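You operate a simulated robot arm through the tools that you are given. There is no shell and no other tool. Be economical: measure what you need, move in short steps, check, and stop when the job is done.

Carry out the task below with a simulated robot arm. There is one attempt and no reset: what you move stays moved.

TASK
Seat the rubber ring and the white funnel on the filter flask.
Fine: the ring goes into the flask's neck first, then the funnel's stem into the ring.
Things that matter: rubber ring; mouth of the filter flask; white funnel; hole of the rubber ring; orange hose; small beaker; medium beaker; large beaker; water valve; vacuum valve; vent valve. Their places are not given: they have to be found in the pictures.

The check looks at the end state, three seconds after you hand in, the way a careful person would. Anything else that was tipped, shoved, dropped, spilled or broken makes it a failure.

THE ROBOT
A 7-joint arm with a two-finger parallel gripper, fixed in place. Base frame: the origin is at the foot of the arm, x ahead of it, y to its left, z up. Readings come in mm, degrees, newtons and seconds.
With the tool pointing down near the work surface it reaches from about 240 to 680 mm from the base axis. Its first joint turns from -66.0 to 66.0 degrees. Payload 2.4 kg.
The tool frame sits at the grasp point between the pads (the TCP): z along the fingers, y along the line on which they close. The tips reach 30 mm beyond it. Largest opening 94 mm; finger width 28, thickness 10; the body of the gripper, 50 by 96 mm, starts 55 mm behind the TCP.
Orientation is told as [roll, pitch, yaw] about the base's x, y, z axes, in that order, counted from this pose: with the fingers straight down and closing along the base's y, the tool's x points along the base's -x, its y along +y and its z along -z.

THE INTERFACE
- The arm moves only by the tool servo_tool. Its argument "deltas" is one flat list of numbers, 7 for each row, row after row: the shift along the base's x, y, z in mm, then the turn, a rotation vector about the base's x, y, z in degrees, then the finger opening in mm, from 0 to 94. In form: [x, y, z, wx, wy, wz, grip, x, y, z, wx, wy, wz, grip, ...]. A call has 1 to 20 rows; each row shifts and turns the commanded pose from where the row before left it. A row lasts 0.2 s, in which the tool goes at most 50 mm and 8.6 degrees; a call with a longer step from one row to the next is refused whole, and so is a gripper value outside its range. A pose out of reach is approached as far as the arm can. The call stops where the force on the tool passes 40 N (or 10 N more than at its start, if that is more) or the arm is blocked; 0.2 s more then pass. The fingers move at their own pace (about 153 mm/s each) and stop on an object; they squeeze with about 25 N. The grip force told is the motor's: it shows also when the fingers shut on nothing. Time passes only in rows, and 0.2 s behind the last, so rows that do not move let the fingers close. The reply holds the time, the measured pose of the TCP, the force on the tool along the base axes, the opening and the grip force, in the units named above and with some noise.
- Cameras (640 x 400 px; columns grow to the right, rows downward): "scene" is fixed at [47.8, 479.9, 1449.6]; the picture's right is [-0.67, -0.74, 0.00], its down [-0.39, 0.35, -0.85] and it looks along [0.63, -0.57, -0.53] (base axes); focal length 322 px, centre (320, 200). "wrist" rides on the gripper at [-37, 0, -58] in the tool frame; the picture's right is [0.00, -1.00, 0.00], its down [0.97, 0.00, -0.24] and it looks along [0.24, 0.00, 0.97] (tool axes); focal length 218 px, centre (320, 200).
- grab_frame(camera): a new picture of that camera. No time passes.
- probe_pixels(camera, pixels): for up to 12 pixels [column, row] of the newest picture of that camera ("zoom" is the newest enlarged one), the place [x, y, z] in the base frame of the surface seen there, good to about 2 mm. No time passes.
- close_up(camera, box): a new picture of the part [left, top, right, bottom] of that camera's present view, enlarged. No time passes.
- close_job(): hands the job in; it is judged then, once.

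Go step by step. Measure first, check grasps and placings, and put right what went wrong. The budget is 80 turns and 34 pictures, counting those below and the enlarged ones. Unless the task says otherwise, let go and move clear before handing in, and close with one line.

The tools are called as a command line: name --argument value ..., lists and objects as JSON in quotes. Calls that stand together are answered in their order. servo_tool: Moves the arm, as the interface text tells. Its arguments: {"type":"object","properties":{"deltas":{"type":"array","items":{"type":"number"}}},"required":["deltas"]} The other tools are called the same way: grab_frame (camera) takes a picture; probe_pixels (camera, pixels) gives the place of the surface under pixels of a picture; close_up (camera, box) takes an enlarged picture of a part of a camera's view; close_job () hands the job in.

At the start:

```text
t: 0.0
position: [342.8, 78.7, 1289.2]
tool_rot: [-0.1, 0.0, 0.1]
wrist_force: [0.4, 0.4, -0.4]
finger_gap: 94.2
grasp_force: 0.0
```

scene: 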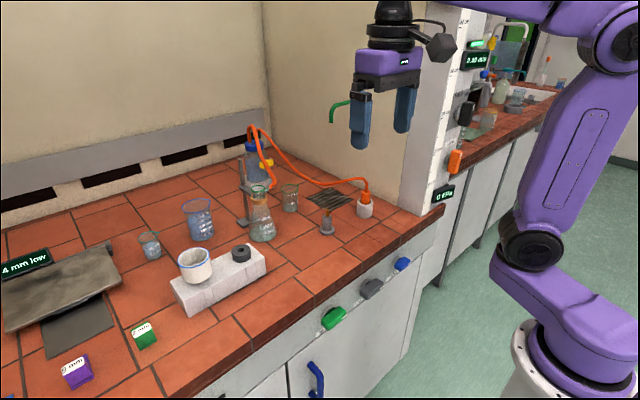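
wrist: 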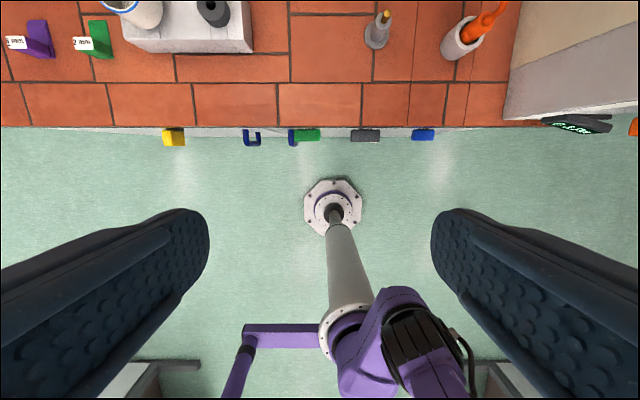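

The scene shows the ring near (241,252), funnel at (195,265) on a white block, flask at (262,215). I'll enlarge this area to measure.

close_up --camera "scene" --box '[130, 120, 390, 320]'

```text
2.00 times, centred on (260, 220) of scene
```

zoom: 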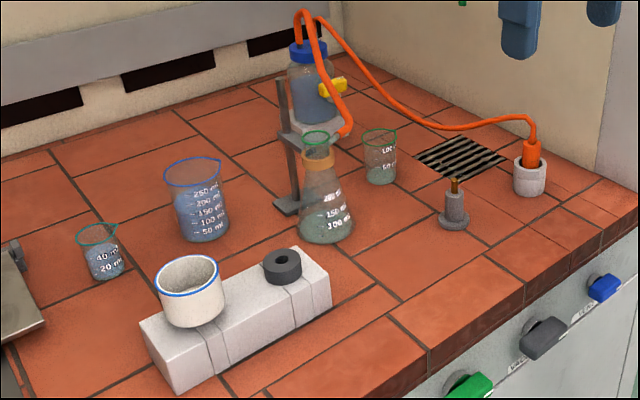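

The zoom shows the ring top at (282,260), the funnel rim at (188,275) and the flask mouth at (316,138). I'll probe all of these.

probe_pixels --camera "zoom" --pixels '[[282, 257], [265, 264], [300, 264], [282, 281], [155, 283], [218, 272], [188, 318], [303, 136], [329, 136], [316, 146], [318, 160], [230, 350]]'

close_up --camera "scene" --box '[220, 165, 310, 270]'

```text
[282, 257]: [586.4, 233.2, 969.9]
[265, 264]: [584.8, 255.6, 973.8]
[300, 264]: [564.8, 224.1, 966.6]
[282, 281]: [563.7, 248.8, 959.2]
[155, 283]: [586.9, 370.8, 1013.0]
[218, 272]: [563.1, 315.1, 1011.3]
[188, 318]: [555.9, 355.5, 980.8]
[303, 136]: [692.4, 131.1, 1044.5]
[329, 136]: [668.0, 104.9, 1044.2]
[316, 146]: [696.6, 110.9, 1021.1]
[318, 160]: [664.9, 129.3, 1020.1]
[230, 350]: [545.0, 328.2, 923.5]
```

```text
3.81 times, centred on (265, 218) of scene
```

zoom: 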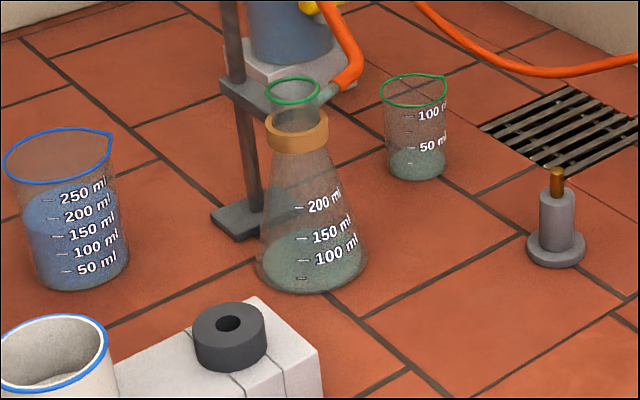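

Flask mouth is about (680,118,1045), ring about (577,240,970), funnel about (575,345,1012). I'll move the wrist camera above the block for accurate centres.

servo_tool --deltas '[31, 23, -20, 0, 0, 0, 94, 31, 23, -20, 0, 0, 0, 94, 31, 23, -20, 0, 0, 0, 94, 31, 23, -20, 0, 0, 0, 94, 31, 23, -20, 0, 0, 0, 94, 31, 23, -20, 0, 0, 0, 94, 31, 23, -20, 0, 0, 0, 94, 0, 0, 0, 0, 0, 0, 94]'

grab_frame --camera "wrist"

```text
t: 1.8
position: [561.6, 240.1, 1148.8]
tool_rot: [0.0, 0.0, -0.1]
wrist_force: [0.7, 0.7, -0.1]
finger_gap: 94.0
grasp_force: 0.0
```

```text
29 pictures are left
```

wrist: 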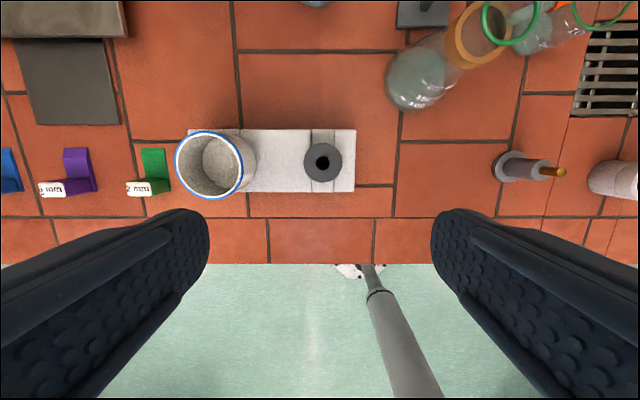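

The wrist view shows the ring top at (323,162), the funnel rim centred near (208,165), and the mouth near (511,22). I'll probe their edges.

probe_pixels --camera "wrist" --pixels '[[307, 162], [339, 162], [323, 147], [323, 178], [177, 165], [241, 165], [209, 133], [208, 197], [484, 20], [538, 20], [512, 43], [345, 150]]'

close_up --camera "wrist" --box '[160, 100, 380, 237]'

close_up --camera "wrist" --box '[380, 0, 640, 162]'

```text
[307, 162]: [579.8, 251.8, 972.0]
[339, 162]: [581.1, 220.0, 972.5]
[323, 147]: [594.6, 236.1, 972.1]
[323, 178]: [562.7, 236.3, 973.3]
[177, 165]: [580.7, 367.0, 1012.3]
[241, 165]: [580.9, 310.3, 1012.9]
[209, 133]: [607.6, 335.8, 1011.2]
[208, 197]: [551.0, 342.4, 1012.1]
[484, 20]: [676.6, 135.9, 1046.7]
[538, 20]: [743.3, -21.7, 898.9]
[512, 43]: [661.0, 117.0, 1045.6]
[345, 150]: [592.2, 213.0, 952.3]
```

```text
2.91 times, centred on (270, 168) of wrist
```

zoom: 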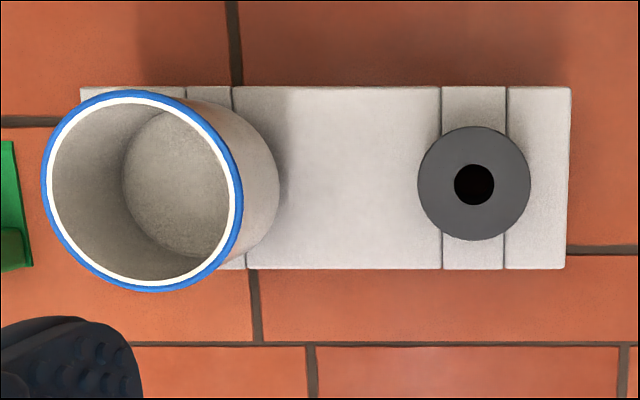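

```text
2.46 times, centred on (510, 81) of wrist
```

zoom: 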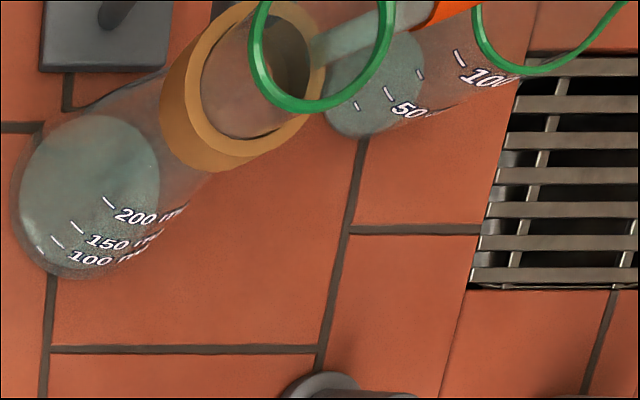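

Ring centre is about (580,237), top 972, on a block with top 952. I'll view the flask mouth from closer, and probe nearby obstacles in the scene picture (rod top, bottle, hose).

servo_tool --deltas '[20, -30, 10, 0, 0, 0, 94, 20, -30, 10, 0, 0, 0, 94, 20, -30, 10, 0, 0, 0, 94, 20, -30, 10, 0, 0, 0, 94, 0, 0, 0, 0, 0, 0, 94]'

grab_frame --camera "wrist"

close_up --camera "scene" --box '[225, 115, 305, 245]'

```text
t: 3.0
position: [619.3, 107.7, 1185.8]
tool_rot: [0.0, 0.0, 0.0]
wrist_force: [0.9, 0.2, -0.1]
finger_gap: 94.0
grasp_force: 0.0
out of reach, approached as far as the arm can: row 3, 4
```

```text
26 pictures are left
```

wrist: 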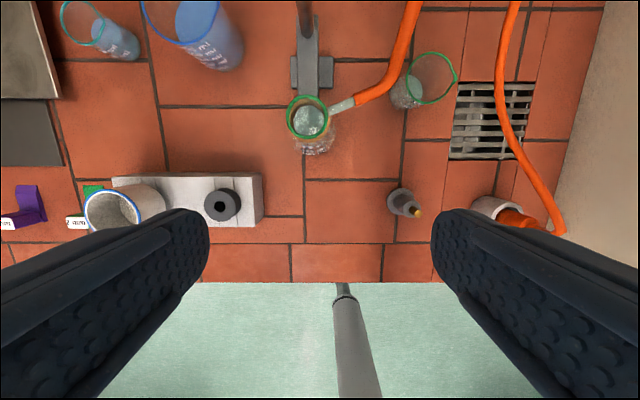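

```text
3.08 times, centred on (265, 180) of scene
```

zoom: 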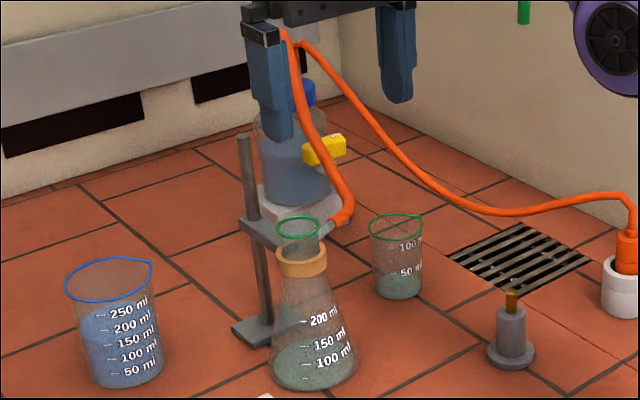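

Straight-down reach stops short of the mouth (r≈690), so I'll need to tilt the tool outward while keeping parts upright. Mouth centre computes to about (680,118,1046); I'll probe the rim, side arm, rod and hose.

probe_pixels --camera "wrist" --pixels '[[289, 117], [327, 117], [308, 98], [308, 136], [345, 104], [365, 97], [306, 40], [308, 85], [222, 190]]'

probe_pixels --camera "zoom" --pixels '[[244, 138], [258, 225], [328, 228], [345, 217], [335, 190], [302, 270], [305, 85], [300, 45], [300, 225], [312, 172]]'

close_up --camera "scene" --box '[170, 230, 274, 295]'

close_up --camera "wrist" --box '[260, 60, 400, 160]'

```text
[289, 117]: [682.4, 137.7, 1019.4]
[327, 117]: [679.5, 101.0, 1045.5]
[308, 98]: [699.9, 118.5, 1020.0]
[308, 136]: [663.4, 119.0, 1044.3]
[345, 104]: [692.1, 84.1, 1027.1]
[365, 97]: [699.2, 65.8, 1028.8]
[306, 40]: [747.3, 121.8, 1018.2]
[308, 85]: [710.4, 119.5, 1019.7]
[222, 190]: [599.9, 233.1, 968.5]
```

```text
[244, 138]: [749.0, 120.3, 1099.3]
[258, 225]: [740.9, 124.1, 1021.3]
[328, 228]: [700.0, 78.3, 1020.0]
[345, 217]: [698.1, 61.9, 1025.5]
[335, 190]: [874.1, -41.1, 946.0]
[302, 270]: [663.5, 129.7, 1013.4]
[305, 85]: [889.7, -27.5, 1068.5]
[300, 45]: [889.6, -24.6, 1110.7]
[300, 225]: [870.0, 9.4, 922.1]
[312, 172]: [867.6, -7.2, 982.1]
```

```text
6.15 times, centred on (222, 262) of scene
```

zoom: 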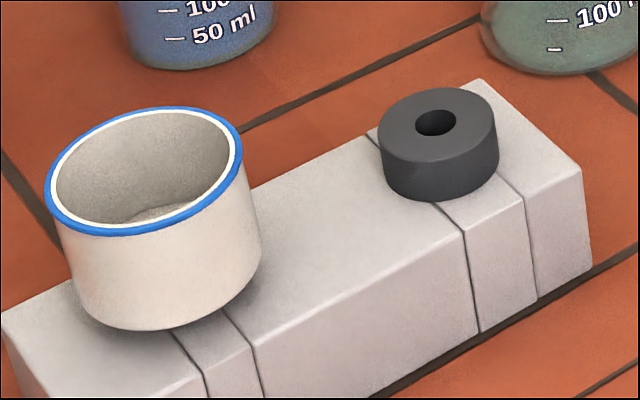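

```text
4.00 times, centred on (330, 110) of wrist
```

zoom: 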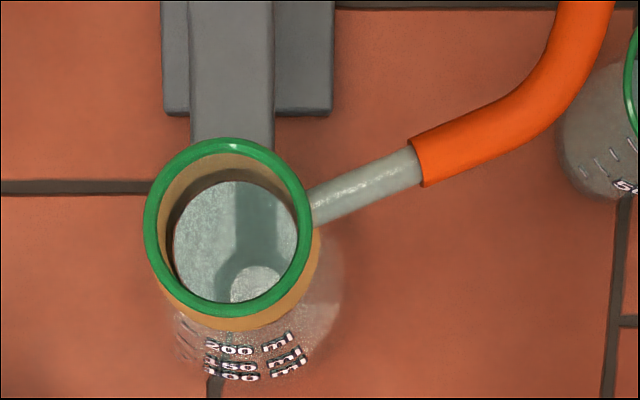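

The ring looks like a 40 mm cylinder with 20 mm visible, and the mouth is centred at (680,118), rim top 1046. I'll tilt the tool 20° outward, staying above the ring with a moderate opening.

servo_tool --deltas '[-7.3, 21.5, -24.3, 0, -3.33, 0, 66, -7.3, 21.5, -24.3, 0, -3.33, 0, 66, -7.3, 21.5, -24.3, 0, -3.33, 0, 66, -7.3, 21.5, -24.3, 0, -3.33, 0, 66, -7.3, 21.5, -24.3, 0, -3.33, 0, 66, -7.5, 21.5, -24.5, 0, -3.35, 0, 66, 0, 0, 0, 0, 0, 0, 66]'

grab_frame --camera "wrist"

```text
t: 4.6
position: [573.8, 239.3, 1040.6]
tool_rot: [0.0, -19.9, 0.0]
wrist_force: [0.5, -0.5, 0.6]
finger_gap: 65.9
grasp_force: 0.1
```

```text
22 pictures are left
```

wrist: 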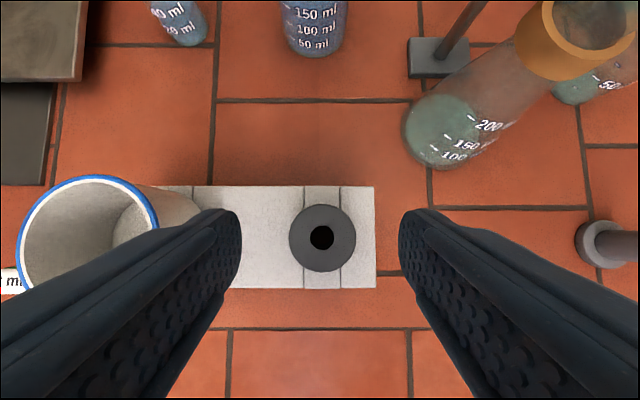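

The ring is centred between the fingers (322,237). I'll descend to z≈991 and close.

servo_tool --deltas '[0.5, -0.8, -25, 0, 0, 0, 66, 0.5, -0.8, -24.5, 0, 0, 0, 66, 0, 0, 0, 0, 0, 0, 66, 0, 0, 0, 0, 0, 0, 30, 0, 0, 0, 0, 0, 0, 30, 0, 0, 0, 0, 0, 0, 30]'

close_up --camera "scene" --box '[170, 200, 300, 290]'

```text
t: 6.0
position: [577.2, 237.1, 992.8]
tool_rot: [-0.1, -19.9, 0.0]
wrist_force: [0.3, 0.3, 1.1]
finger_gap: 37.8
grasp_force: 24.9
```

```text
4.44 times, centred on (235, 245) of scene
```

zoom: 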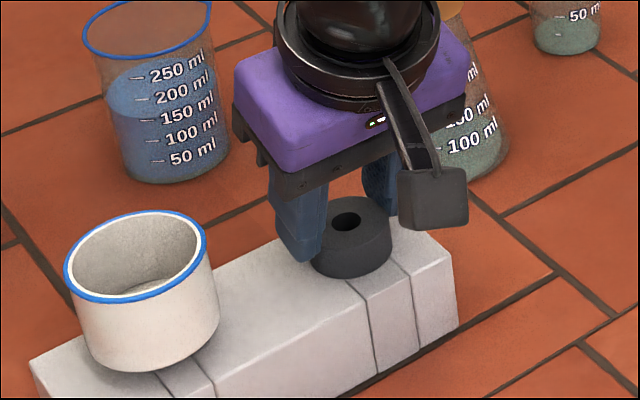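

The grip holds at 37.8 mm and 25 N. I'll lift and inspect the ring's underside.

servo_tool --deltas '[0, 0, 10, 0, 0, 0, 30, 0, 0, 25, 0, 0, 0, 30, 0, 0, 35, 0, 0, 0, 30, 0, 0, 40, 0, 0, 0, 30, 0, 0, 0, 0, 0, 0, 30]'

close_up --camera "scene" --box '[180, 140, 320, 260]'

```text
t: 7.2
position: [576.3, 237.9, 1103.9]
tool_rot: [0.0, -20.0, 0.0]
wrist_force: [0.2, -1.0, -0.8]
finger_gap: 38.0
grasp_force: 25.6
```

```text
3.33 times, centred on (250, 200) of scene
```

zoom: 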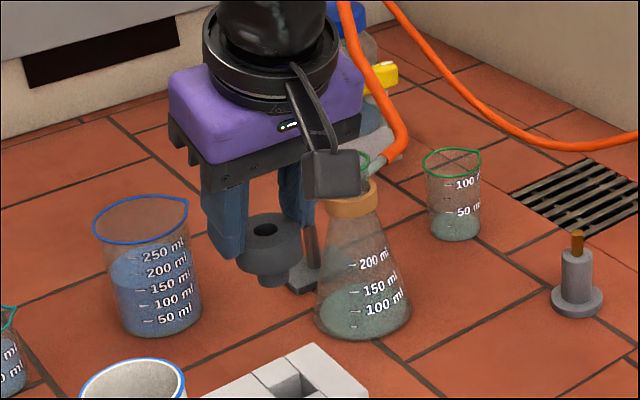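

The ring does have a narrower plug below its flange. A tighter zoom will give its dimensions and tilt.

close_up --camera "scene" --box '[236, 195, 284, 230]'

grab_frame --camera "wrist"

```text
11.43 times, centred on (260, 212) of scene
```

zoom: 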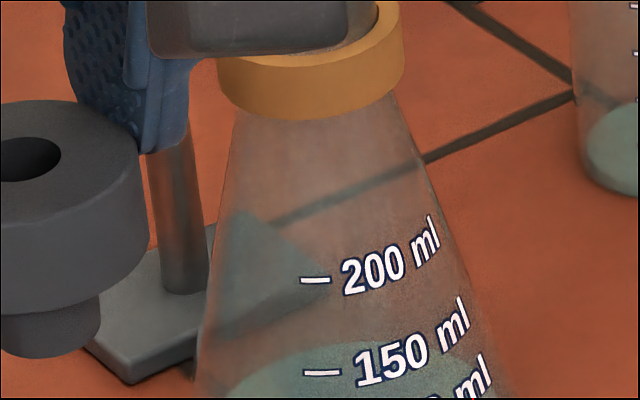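

```text
18 pictures are left
```

wrist: 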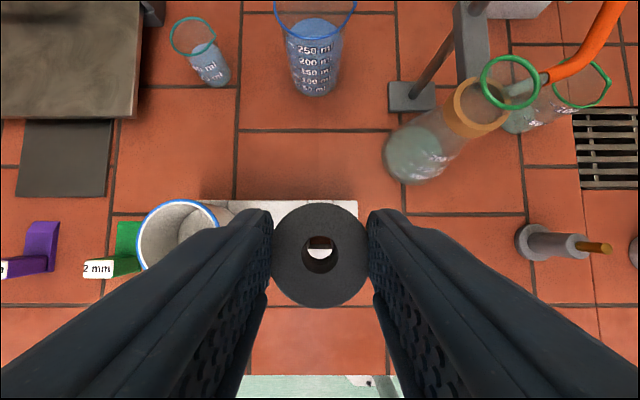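

The ring is held level, centred at TCP+(2.8,0,−21), with a ~24 mm plug about 10 mm long. I'll move above the mouth at z≈1118 with tilt kept.

servo_tool --deltas '[16.8, -20, 5, 0, 0, 0, 30, 16.8, -20, 5, 0, 0, 0, 30, 16.8, -20, 4, 0, 0, 0, 30, 16.8, -20, 0, 0, 0, 0, 30, 16.8, -20, 0, 0, 0, 0, 30, 17, -19.6, 0, 0, 0, 0, 30, 0, 0, 0, 0, 0, 0, 30]'

grab_frame --camera "wrist"

close_up --camera "scene" --box '[232, 165, 296, 205]'

```text
t: 8.8
position: [677.6, 119.2, 1114.7]
tool_rot: [0.0, -20.0, 0.0]
wrist_force: [0.1, 0.1, -0.2]
finger_gap: 37.7
grasp_force: 25.3
```

```text
17 pictures are left
```

wrist: 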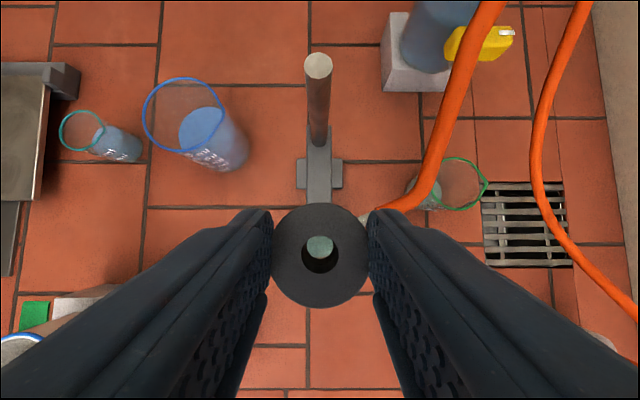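

```text
10.00 times, centred on (264, 185) of scene
```

zoom: 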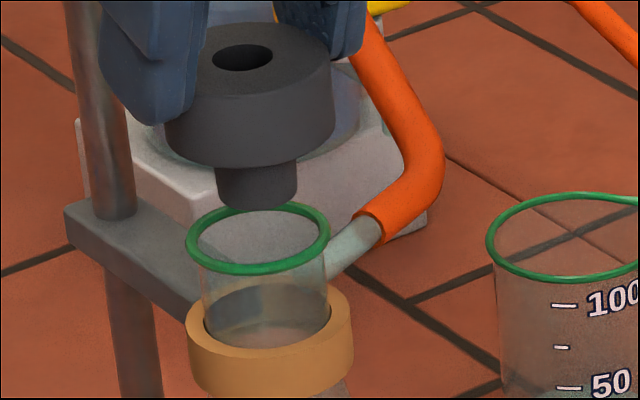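

The plug (col ~257) lines up above the mouth (col ~258). I'll lower to just above contact in steps, adding a 0.7 mm correction in x.

servo_tool --deltas '[0.7, 0.3, -8, 0, 0, 0, 30, 0, 0, -8, 0, 0, 0, 30, 0, 0, -6, 0, 0, 0, 30, 0, 0, 0, 0, 0, 0, 30]'

close_up --camera "scene" --box '[232, 165, 296, 205]'

```text
t: 9.8
position: [679.1, 118.5, 1093.6]
tool_rot: [-0.1, -20.0, -0.1]
wrist_force: [0.1, -0.3, -0.7]
finger_gap: 38.2
grasp_force: 25.7
```

```text
10.00 times, centred on (264, 185) of scene
```

zoom: 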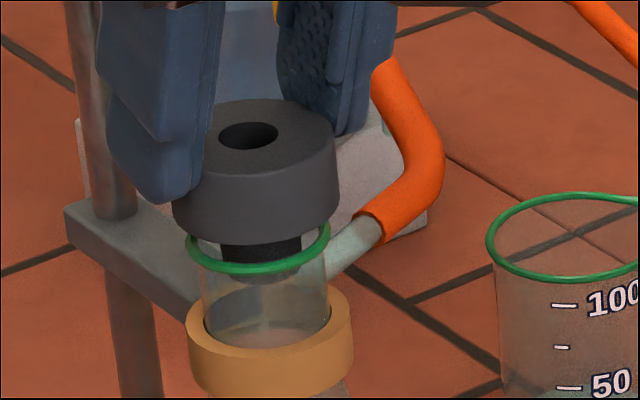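

The plug is inside the neck and the flange (174–338) is centred on the rim (186–330). I'll lower in 1.5 mm steps until contact.

servo_tool --deltas '[0, 0, -1.5, 0, 0, 0, 30, 0, 0, -1.5, 0, 0, 0, 30, 0, 0, -1.5, 0, 0, 0, 30, 0, 0, -1, 0, 0, 0, 30, 0, 0, 0, 0, 0, 0, 30]'

```text
t: 11.0
position: [677.9, 119.1, 1087.1]
tool_rot: [0.0, -20.1, -0.1]
wrist_force: [0.3, -0.3, -0.9]
finger_gap: 37.7
grasp_force: 25.6
```

No contact is felt yet (fz −0.9). I'll keep lowering in small steps.

servo_tool --deltas '[0, 0, -1, 0, 0, 0, 30, 0, 0, -1, 0, 0, 0, 30, 0, 0, 0, 0, 0, 0, 30]'

close_up --camera "scene" --box '[232, 165, 296, 205]'

```text
t: 11.8
position: [678.8, 118.5, 1085.0]
tool_rot: [0.1, -20.5, 0.0]
wrist_force: [-2.2, 0.3, 16.7]
finger_gap: 37.7
grasp_force: 24.8
```

```text
10.00 times, centred on (264, 185) of scene
```

zoom: 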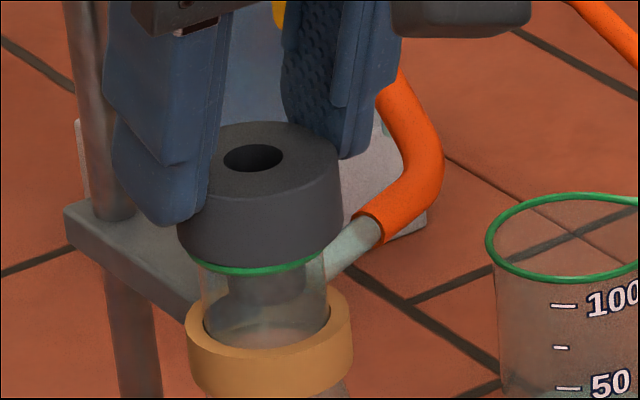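

Contact at 16.7 N; the flange sits on the rim. I'll relieve slightly, open, and retreat straight up.

servo_tool --deltas '[0, 0, 0.6, 0, 0, 0, 30, 0, 0, 0, 0, 0, 0, 60, 0, 0, 0, 0, 0, 0, 60, 0, 0, 15, 0, 0, 0, 60, 0, 0, 25, 0, 0, 0, 60, 0, 0, 25, 0, 0, 0, 60, 0, 0, 0, 0, 0, 0, 60]'

grab_frame --camera "wrist"

close_up --camera "scene" --box '[232, 165, 296, 205]'

```text
t: 13.4
position: [680.2, 116.7, 1151.0]
tool_rot: [0.0, -20.0, 0.0]
wrist_force: [-0.3, -0.2, -0.6]
finger_gap: 59.9
grasp_force: 0.0
```

```text
13 pictures are left
```

wrist: 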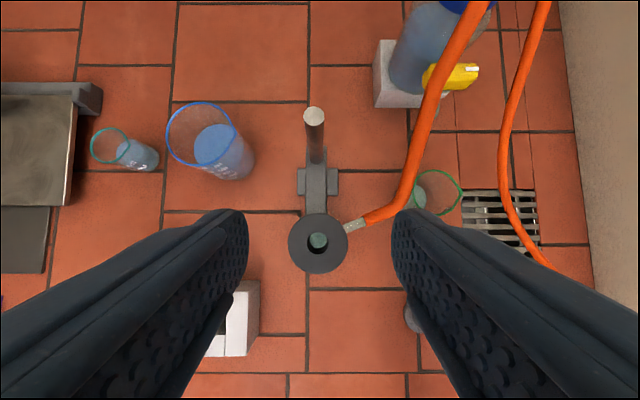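

```text
10.00 times, centred on (264, 185) of scene
```

zoom: 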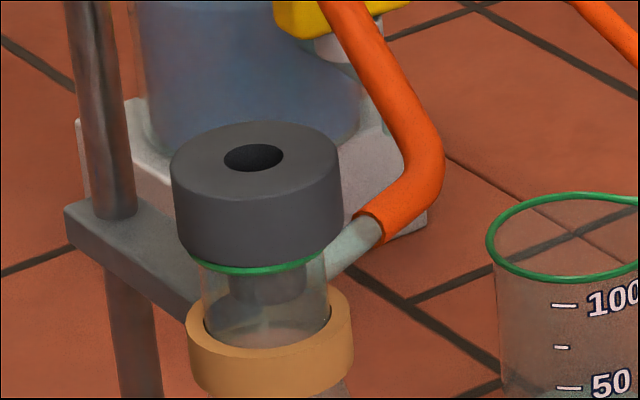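

The ring sits flat on the rim with its plug inside the neck. I'll probe ring-top points for the hole centre.

probe_pixels --camera "wrist" --pixels '[[293, 242], [343, 242], [318, 218], [318, 266], [303, 242], [332, 242], [318, 260], [303, 225], [333, 225]]'

close_up --camera "wrist" --box '[270, 195, 366, 285]'

```text
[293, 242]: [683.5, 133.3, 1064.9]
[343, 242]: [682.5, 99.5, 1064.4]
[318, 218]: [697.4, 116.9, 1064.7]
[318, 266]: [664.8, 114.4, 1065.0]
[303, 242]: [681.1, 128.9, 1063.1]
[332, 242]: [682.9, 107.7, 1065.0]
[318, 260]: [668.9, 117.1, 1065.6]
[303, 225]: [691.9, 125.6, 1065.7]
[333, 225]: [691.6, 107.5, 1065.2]
```

```text
4.44 times, centred on (318, 240) of wrist
```

zoom: 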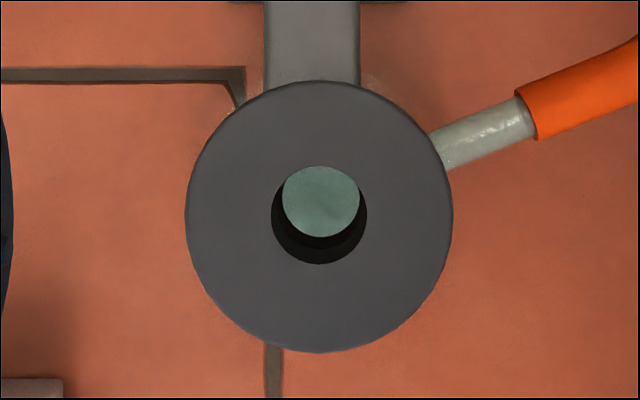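

The ring hole is at about (681,118), top z 1065. Before fetching the funnel I'll check that TCP z≈1185 above the flask is reachable with 28° tilt.

servo_tool --deltas '[0, 0, 17, 0, -4, 0, 80, 0, 0, 17, 0, -4, 0, 80, 0, 0, 0, 0, 0, 0, 80]'

```text
t: 14.2
position: [678.1, 116.5, 1183.6]
tool_rot: [0.0, -28.0, 0.0]
wrist_force: [0.8, -0.6, -0.7]
finger_gap: 80.2
grasp_force: 0.0
```

That pose is reachable. Now I'll move above the funnel at (575,338).

servo_tool --deltas '[-12.9, 27.7, 0, 0, 0, 0, 80, -12.9, 27.7, 0, 0, 0, 0, 80, -12.9, 27.7, -10, 0, 0, 0, 80, -12.9, 27.7, -20, 0, 0, 0, 80, -12.9, 27.7, -20, 0, 0, 0, 80, -12.9, 27.7, -20, 0, 0, 0, 80, -12.9, 27.7, -20, 0, 0, 0, 80, -12.9, 27.1, -20, 0, 0, 0, 80, 0, 0, 0, 0, 0, 0, 80]'

grab_frame --camera "wrist"

```text
t: 16.2
position: [574.9, 339.2, 1076.1]
tool_rot: [0.0, -28.0, 0.0]
wrist_force: [0.6, -0.2, -0.1]
finger_gap: 80.3
grasp_force: 0.1
```

```text
10 pictures are left
```

wrist: 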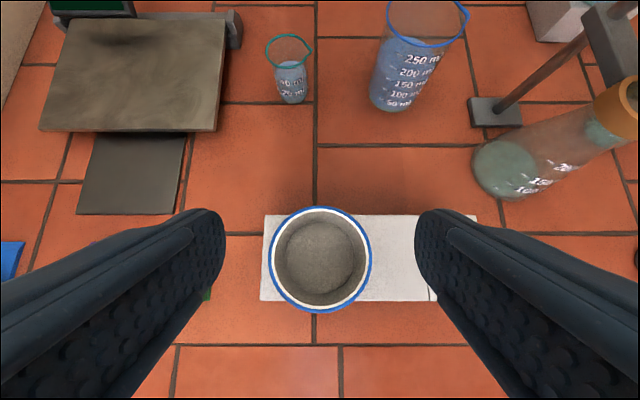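

The funnel is centred between fingers (col 320). I'll descend to z≈1000 and close.

servo_tool --deltas '[0, 0, -26, 0, 0, 0, 80, 0, 0, -26, 0, 0, 0, 80, 0, 0, -24, 0, 0, 0, 80, 0, 0, 0, 0, 0, 0, 80, 0, 0, 0, 0, 0, 0, 50, 0, 0, 0, 0, 0, 0, 50, 0, 0, 0, 0, 0, 0, 50]'

grab_frame --camera "wrist"

```text
t: 17.8
position: [573.8, 338.8, 997.2]
tool_rot: [-0.1, -28.0, 0.0]
wrist_force: [-0.6, 0.0, 0.0]
finger_gap: 61.1
grasp_force: 25.2
```

```text
9 pictures are left
```

wrist: 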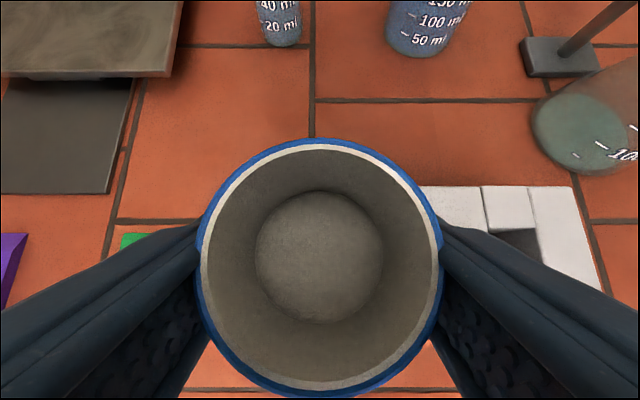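

Gripped at 61.1 mm, level so far. I'll lift straight up slowly and inspect.

servo_tool --deltas '[0, 0, 6, 0, 0, 0, 50, 0, 0, 12, 0, 0, 0, 50, 0, 0, 20, 0, 0, 0, 50, 0, 0, 20, 0, 0, 0, 50, 0, 0, 20, 0, 0, 0, 50, 0, 0, 20, 0, 0, 0, 50, 0, 0, 20, 0, 0, 0, 50, 0, 0, 20, 0, 0, 0, 50, 0, 0, 20, 0, 0, 0, 50, 0, 0, 20, 0, 0, 0, 50, 0, 0, 10, 0, 0, 0, 50, 0, 0, 0, 0, 0, 0, 50]'

close_up --camera "scene" --box '[110, 100, 270, 240]'

```text
t: 20.4
position: [575.0, 338.4, 1186.7]
tool_rot: [0.0, -28.0, 0.0]
wrist_force: [0.4, 0.3, -0.6]
finger_gap: 61.4
grasp_force: 25.0
```

```text
2.86 times, centred on (190, 170) of scene
```

zoom: 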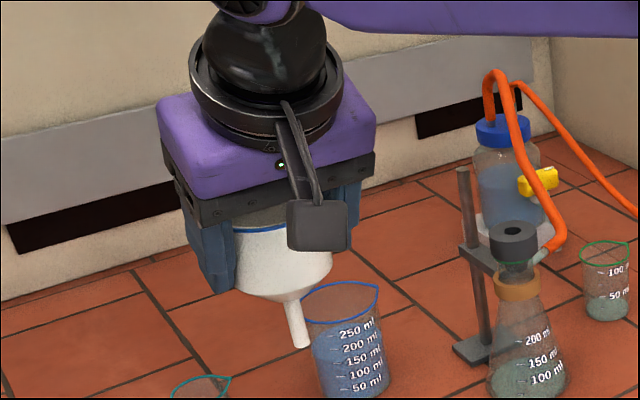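

The funnel hangs upright with its stem visible (tip near (303,345)). I'll probe stem tip, stem top and bowl.

probe_pixels --camera "zoom" --pixels '[[303, 343], [300, 330], [293, 310], [289, 300], [270, 292], [275, 250], [294, 332], [308, 332]]'

grab_frame --camera "wrist"

```text
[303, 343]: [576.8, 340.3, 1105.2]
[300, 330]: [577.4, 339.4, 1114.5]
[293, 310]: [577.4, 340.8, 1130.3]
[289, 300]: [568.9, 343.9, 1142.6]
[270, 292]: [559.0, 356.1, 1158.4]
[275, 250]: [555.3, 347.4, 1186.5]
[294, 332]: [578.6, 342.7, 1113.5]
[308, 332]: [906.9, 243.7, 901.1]
```

```text
7 pictures are left
```

wrist: 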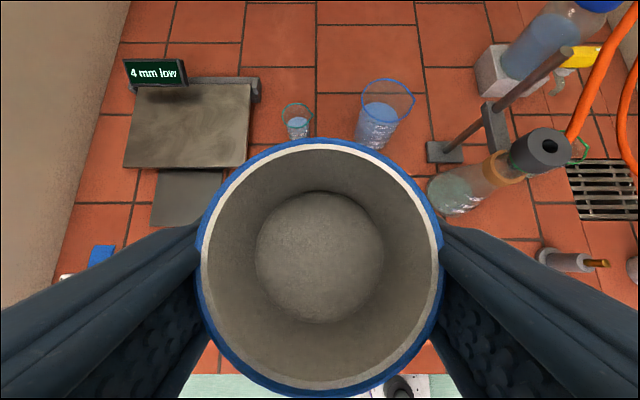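

The stem axis is at about TCP+(6.5,0.3), its tip 84 mm below TCP. I'll carry it at this height to above the ring hole.

servo_tool --deltas '[10, -22, 0, 0, 0, 0, 50, 10, -22, 0, 0, 0, 0, 50, 10, -22, 0, 0, 0, 0, 50, 10, -22, 0, 0, 0, 0, 50, 10, -22, 0, 0, 0, 0, 50, 10, -22, 0, 0, 0, 0, 50, 10, -22, 0, 0, 0, 0, 50, 10, -22, 0, 0, 0, 0, 50, 10, -22, 0, 0, 0, 0, 50, 10, -22, 0, 0, 0, 0, 50, 0, 0, -10, 0, 0, 0, 50, 0, 0, -10, 0, 0, 0, 50, 0, 0, 0, 0, 0, 0, 50]'

close_up --camera "scene" --box '[224, 150, 304, 200]'

```text
t: 23.2
position: [675.7, 119.5, 1163.7]
tool_rot: [-0.1, -28.0, 0.0]
wrist_force: [0.2, 1.0, -1.2]
finger_gap: 61.4
grasp_force: 25.4
```

```text
8.00 times, centred on (264, 175) of scene
```

zoom: 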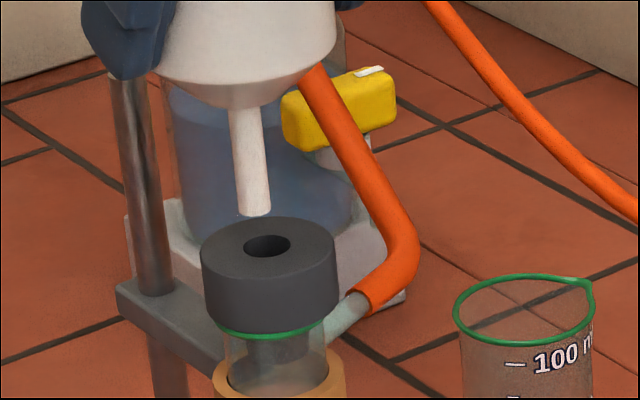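

The stem tip (255,208), projected down, lands a bit left of the hole (268,247). I'll probe both to fix the offset.

probe_pixels --camera "zoom" --pixels '[[254, 205], [253, 190], [250, 165], [248, 140], [268, 228], [240, 245], [300, 247], [268, 266], [210, 247], [328, 247]]'

```text
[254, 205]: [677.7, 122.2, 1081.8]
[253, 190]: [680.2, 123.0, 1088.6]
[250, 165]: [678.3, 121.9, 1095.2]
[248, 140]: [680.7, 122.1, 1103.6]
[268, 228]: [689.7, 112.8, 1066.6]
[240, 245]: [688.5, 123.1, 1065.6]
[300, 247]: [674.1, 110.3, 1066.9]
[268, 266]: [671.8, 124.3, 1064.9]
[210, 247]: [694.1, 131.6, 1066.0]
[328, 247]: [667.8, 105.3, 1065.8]
```

Stem axis reads (683,120) and the hole (681,118), which agrees with the image. I'll shift (−2,−2), lower 10 mm, and check.

servo_tool --deltas '[-1.9, -2.0, 0, 0, 0, 0, 50, 0, 0, -5, 0, 0, 0, 50, 0, 0, -5, 0, 0, 0, 50, 0, 0, 0, 0, 0, 0, 50]'

close_up --camera "scene" --box '[240, 163, 288, 193]'

```text
t: 24.2
position: [674.1, 118.1, 1156.2]
tool_rot: [0.1, -28.0, 0.0]
wrist_force: [-0.5, -0.3, -1.7]
finger_gap: 61.2
grasp_force: 25.2
```

```text
13.33 times, centred on (264, 178) of scene
```

zoom: 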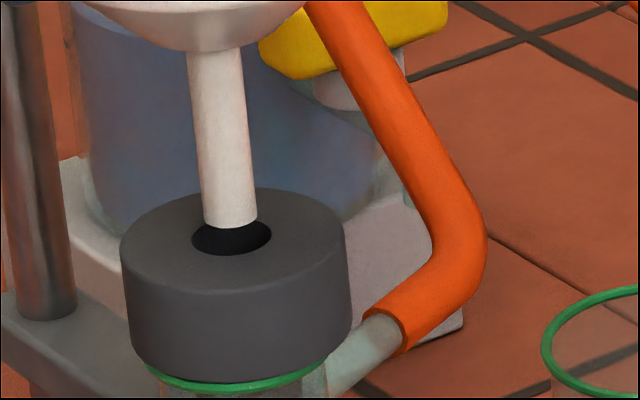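

The stem tip (231,218) is aligned right over the hole (231,238). I'll lower 32 mm with the force guard.

servo_tool --deltas '[0, 0, -4, 0, 0, 0, 50, 0, 0, -4, 0, 0, 0, 50, 0, 0, -4, 0, 0, 0, 50, 0, 0, -4, 0, 0, 0, 50, 0, 0, -4, 0, 0, 0, 50, 0, 0, -4, 0, 0, 0, 50, 0, 0, -4, 0, 0, 0, 50, 0, 0, -4, 0, 0, 0, 50, 0, 0, 0, 0, 0, 0, 50]'

close_up --camera "scene" --box '[232, 155, 296, 195]'

```text
t: 26.2
position: [673.3, 116.9, 1123.3]
tool_rot: [0.0, -28.0, 0.0]
wrist_force: [-0.2, -0.7, -1.2]
finger_gap: 61.2
grasp_force: 25.1
```

```text
10.00 times, centred on (264, 175) of scene
```

zoom: 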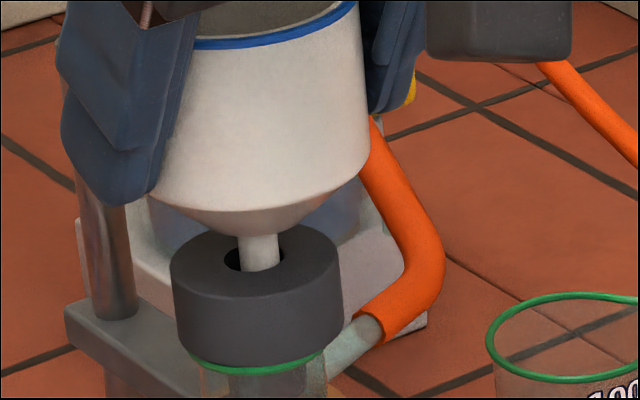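

The stem is in the hole with no force. I'll nudge (+0.6,+0.6) to centre it and lower in small steps until contact.

servo_tool --deltas '[0.6, 0.6, -2, 0, 0, 0, 50, 0, 0, -2, 0, 0, 0, 50, 0, 0, -1.5, 0, 0, 0, 50, 0, 0, -1.5, 0, 0, 0, 50, 0, 0, 0, 0, 0, 0, 50]'

```text
t: 27.4
position: [674.0, 116.4, 1116.8]
tool_rot: [0.0, -28.0, 0.0]
wrist_force: [0.4, 0.5, -1.0]
finger_gap: 61.2
grasp_force: 24.6
```

No contact yet; I'll continue in 1 mm steps.

servo_tool --deltas '[0, 0, -1, 0, 0, 0, 50, 0, 0, -1, 0, 0, 0, 50, 0, 0, -1, 0, 0, 0, 50, 0, 0, 0, 0, 0, 0, 50]'

```text
t: 28.4
position: [674.0, 116.7, 1112.7]
tool_rot: [0.0, -28.1, 0.0]
wrist_force: [0.3, 0.2, -1.9]
finger_gap: 61.2
grasp_force: 24.9
```

Still free; I'll continue down in 1 mm steps.

servo_tool --deltas '[0, 0, -1, 0, 0, 0, 50, 0, 0, -1, 0, 0, 0, 50, 0, 0, 0, 0, 0, 0, 50]'

close_up --camera "scene" --box '[232, 155, 296, 195]'

```text
t: 29.2
position: [672.4, 117.5, 1111.7]
tool_rot: [0.0, -27.9, -0.1]
wrist_force: [0.3, -0.5, -0.5]
finger_gap: 61.4
grasp_force: 25.4
```

```text
10.00 times, centred on (264, 175) of scene
```

zoom: 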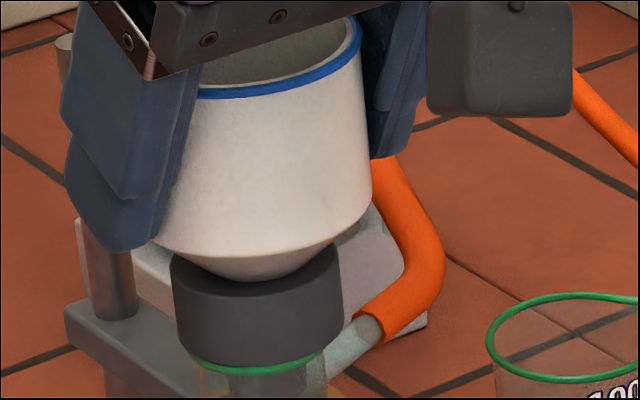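

The cone is nearly on the ring. Continuing down in 1 mm steps.

servo_tool --deltas '[0, 0, -1, 0, 0, 0, 50, 0, 0, -1, 0, 0, 0, 50, 0, 0, 0, 0, 0, 0, 50]'

```text
t: 30.0
position: [674.2, 117.4, 1111.1]
tool_rot: [-0.1, -28.1, -0.1]
wrist_force: [-7.2, 0.1, 9.2]
finger_gap: 61.2
grasp_force: 25.1
```

Contact: 9 N up and −7 N in x, so the cone sits slightly too far out. I'll shift −0.8 mm in x and read again.

servo_tool --deltas '[-0.8, 0, 0, 0, 0, 0, 50, 0, 0, 0, 0, 0, 0, 50]'

```text
t: 30.6
position: [674.2, 118.0, 1110.1]
tool_rot: [0.0, -28.3, -0.1]
wrist_force: [-1.8, 0.9, 12.8]
finger_gap: 61.1
grasp_force: 25.2
```

Side force is gone, with 13 N downward seating. I'll relieve slightly, release, and check before rising.

servo_tool --deltas '[0, 0, 0.5, 0, 0, 0, 50, 0, 0, 0, 0, 0, 0, 63, 0, 0, 0, 0, 0, 0, 76, 0, 0, 0, 0, 0, 0, 76, 0, 0, 12, 0, 0, 0, 76, 0, 0, 25, 0, 0, 0, 76, 0, 0, 25, 0, 0, 0, 76, -10, 0, 20, 0, 0, 0, 76, 0, 0, 0, 0, 0, 0, 76]'

close_up --camera "scene" --box '[224, 140, 304, 200]'

```text
t: 32.6
position: [662.7, 117.7, 1192.4]
tool_rot: [0.0, -28.0, 0.1]
wrist_force: [-0.2, -0.2, 0.7]
finger_gap: 76.0
grasp_force: 0.1
```

```text
6.67 times, centred on (264, 170) of scene
```

zoom: 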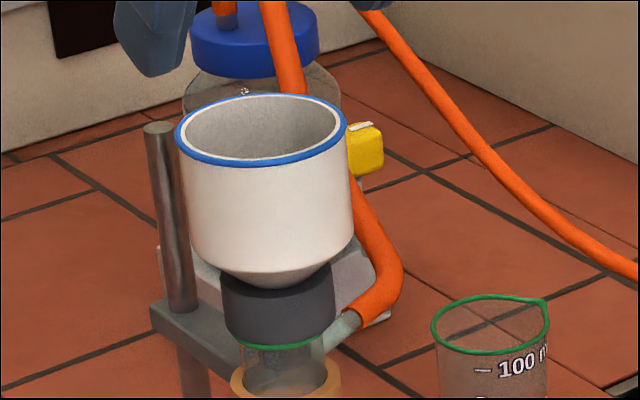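

The funnel stands upright on the ring. I'll check the rim's levelness and move back clear.

probe_pixels --camera "zoom" --pixels '[[180, 133], [344, 127], [262, 97], [262, 160], [200, 150], [325, 147]]'

servo_tool --deltas '[-30, 0, 20, 0, 4, 0, 76, -40, 0, 15, 0, 8, 0, 76, -40, 0, 10, 0, 8, 0, 76, -30, 0, 0, 0, 8, 0, 76, 0, 0, 0, 0, 0, 0, 76]'

grab_frame --camera "scene"

```text
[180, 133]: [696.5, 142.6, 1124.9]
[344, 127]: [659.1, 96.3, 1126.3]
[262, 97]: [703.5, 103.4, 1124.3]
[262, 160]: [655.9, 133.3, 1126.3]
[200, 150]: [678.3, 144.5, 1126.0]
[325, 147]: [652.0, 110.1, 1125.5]
```

```text
t: 33.8
position: [521.2, 115.0, 1227.8]
tool_rot: [-0.3, 1.4, 0.0]
wrist_force: [0.3, 0.0, 0.3]
finger_gap: 76.1
grasp_force: 0.1
```

```text
1 pictures are left
```

scene: 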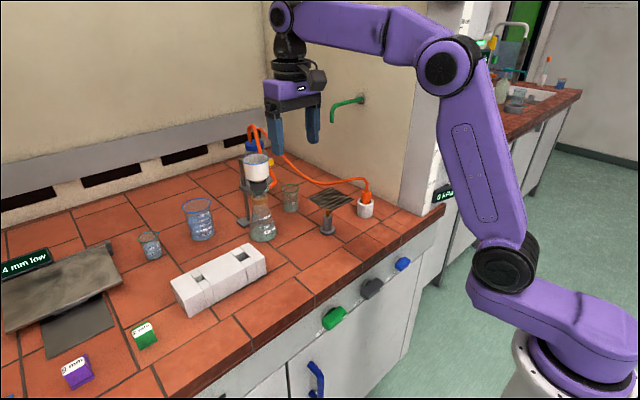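

The rim is level (1124–1126) and centred over the ring. One last look at the right side, since the grate area around (328,200) looks darker than before.

close_up --camera "scene" --box '[225, 130, 385, 245]'

```text
3.48 times, centred on (305, 188) of scene
```

zoom: 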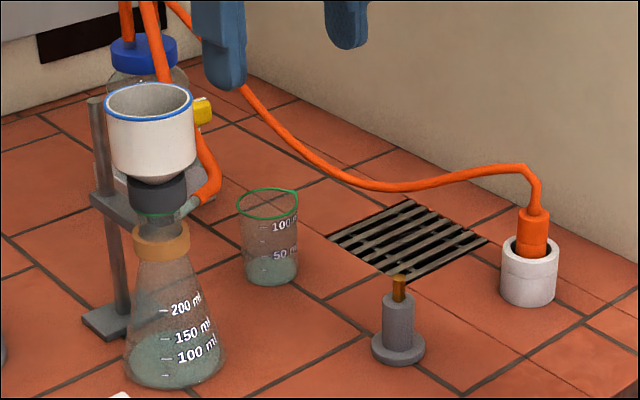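

The ring and funnel are seated upright, everything else is undisturbed, and the arm is clear, so I'm handing in.

close_job

```text
The job is handed in.
```

The rubber ring is seated in the flask's neck and the white funnel stands level in it; the gripper has let go and is clear, and the last pictures show nothing else moved.
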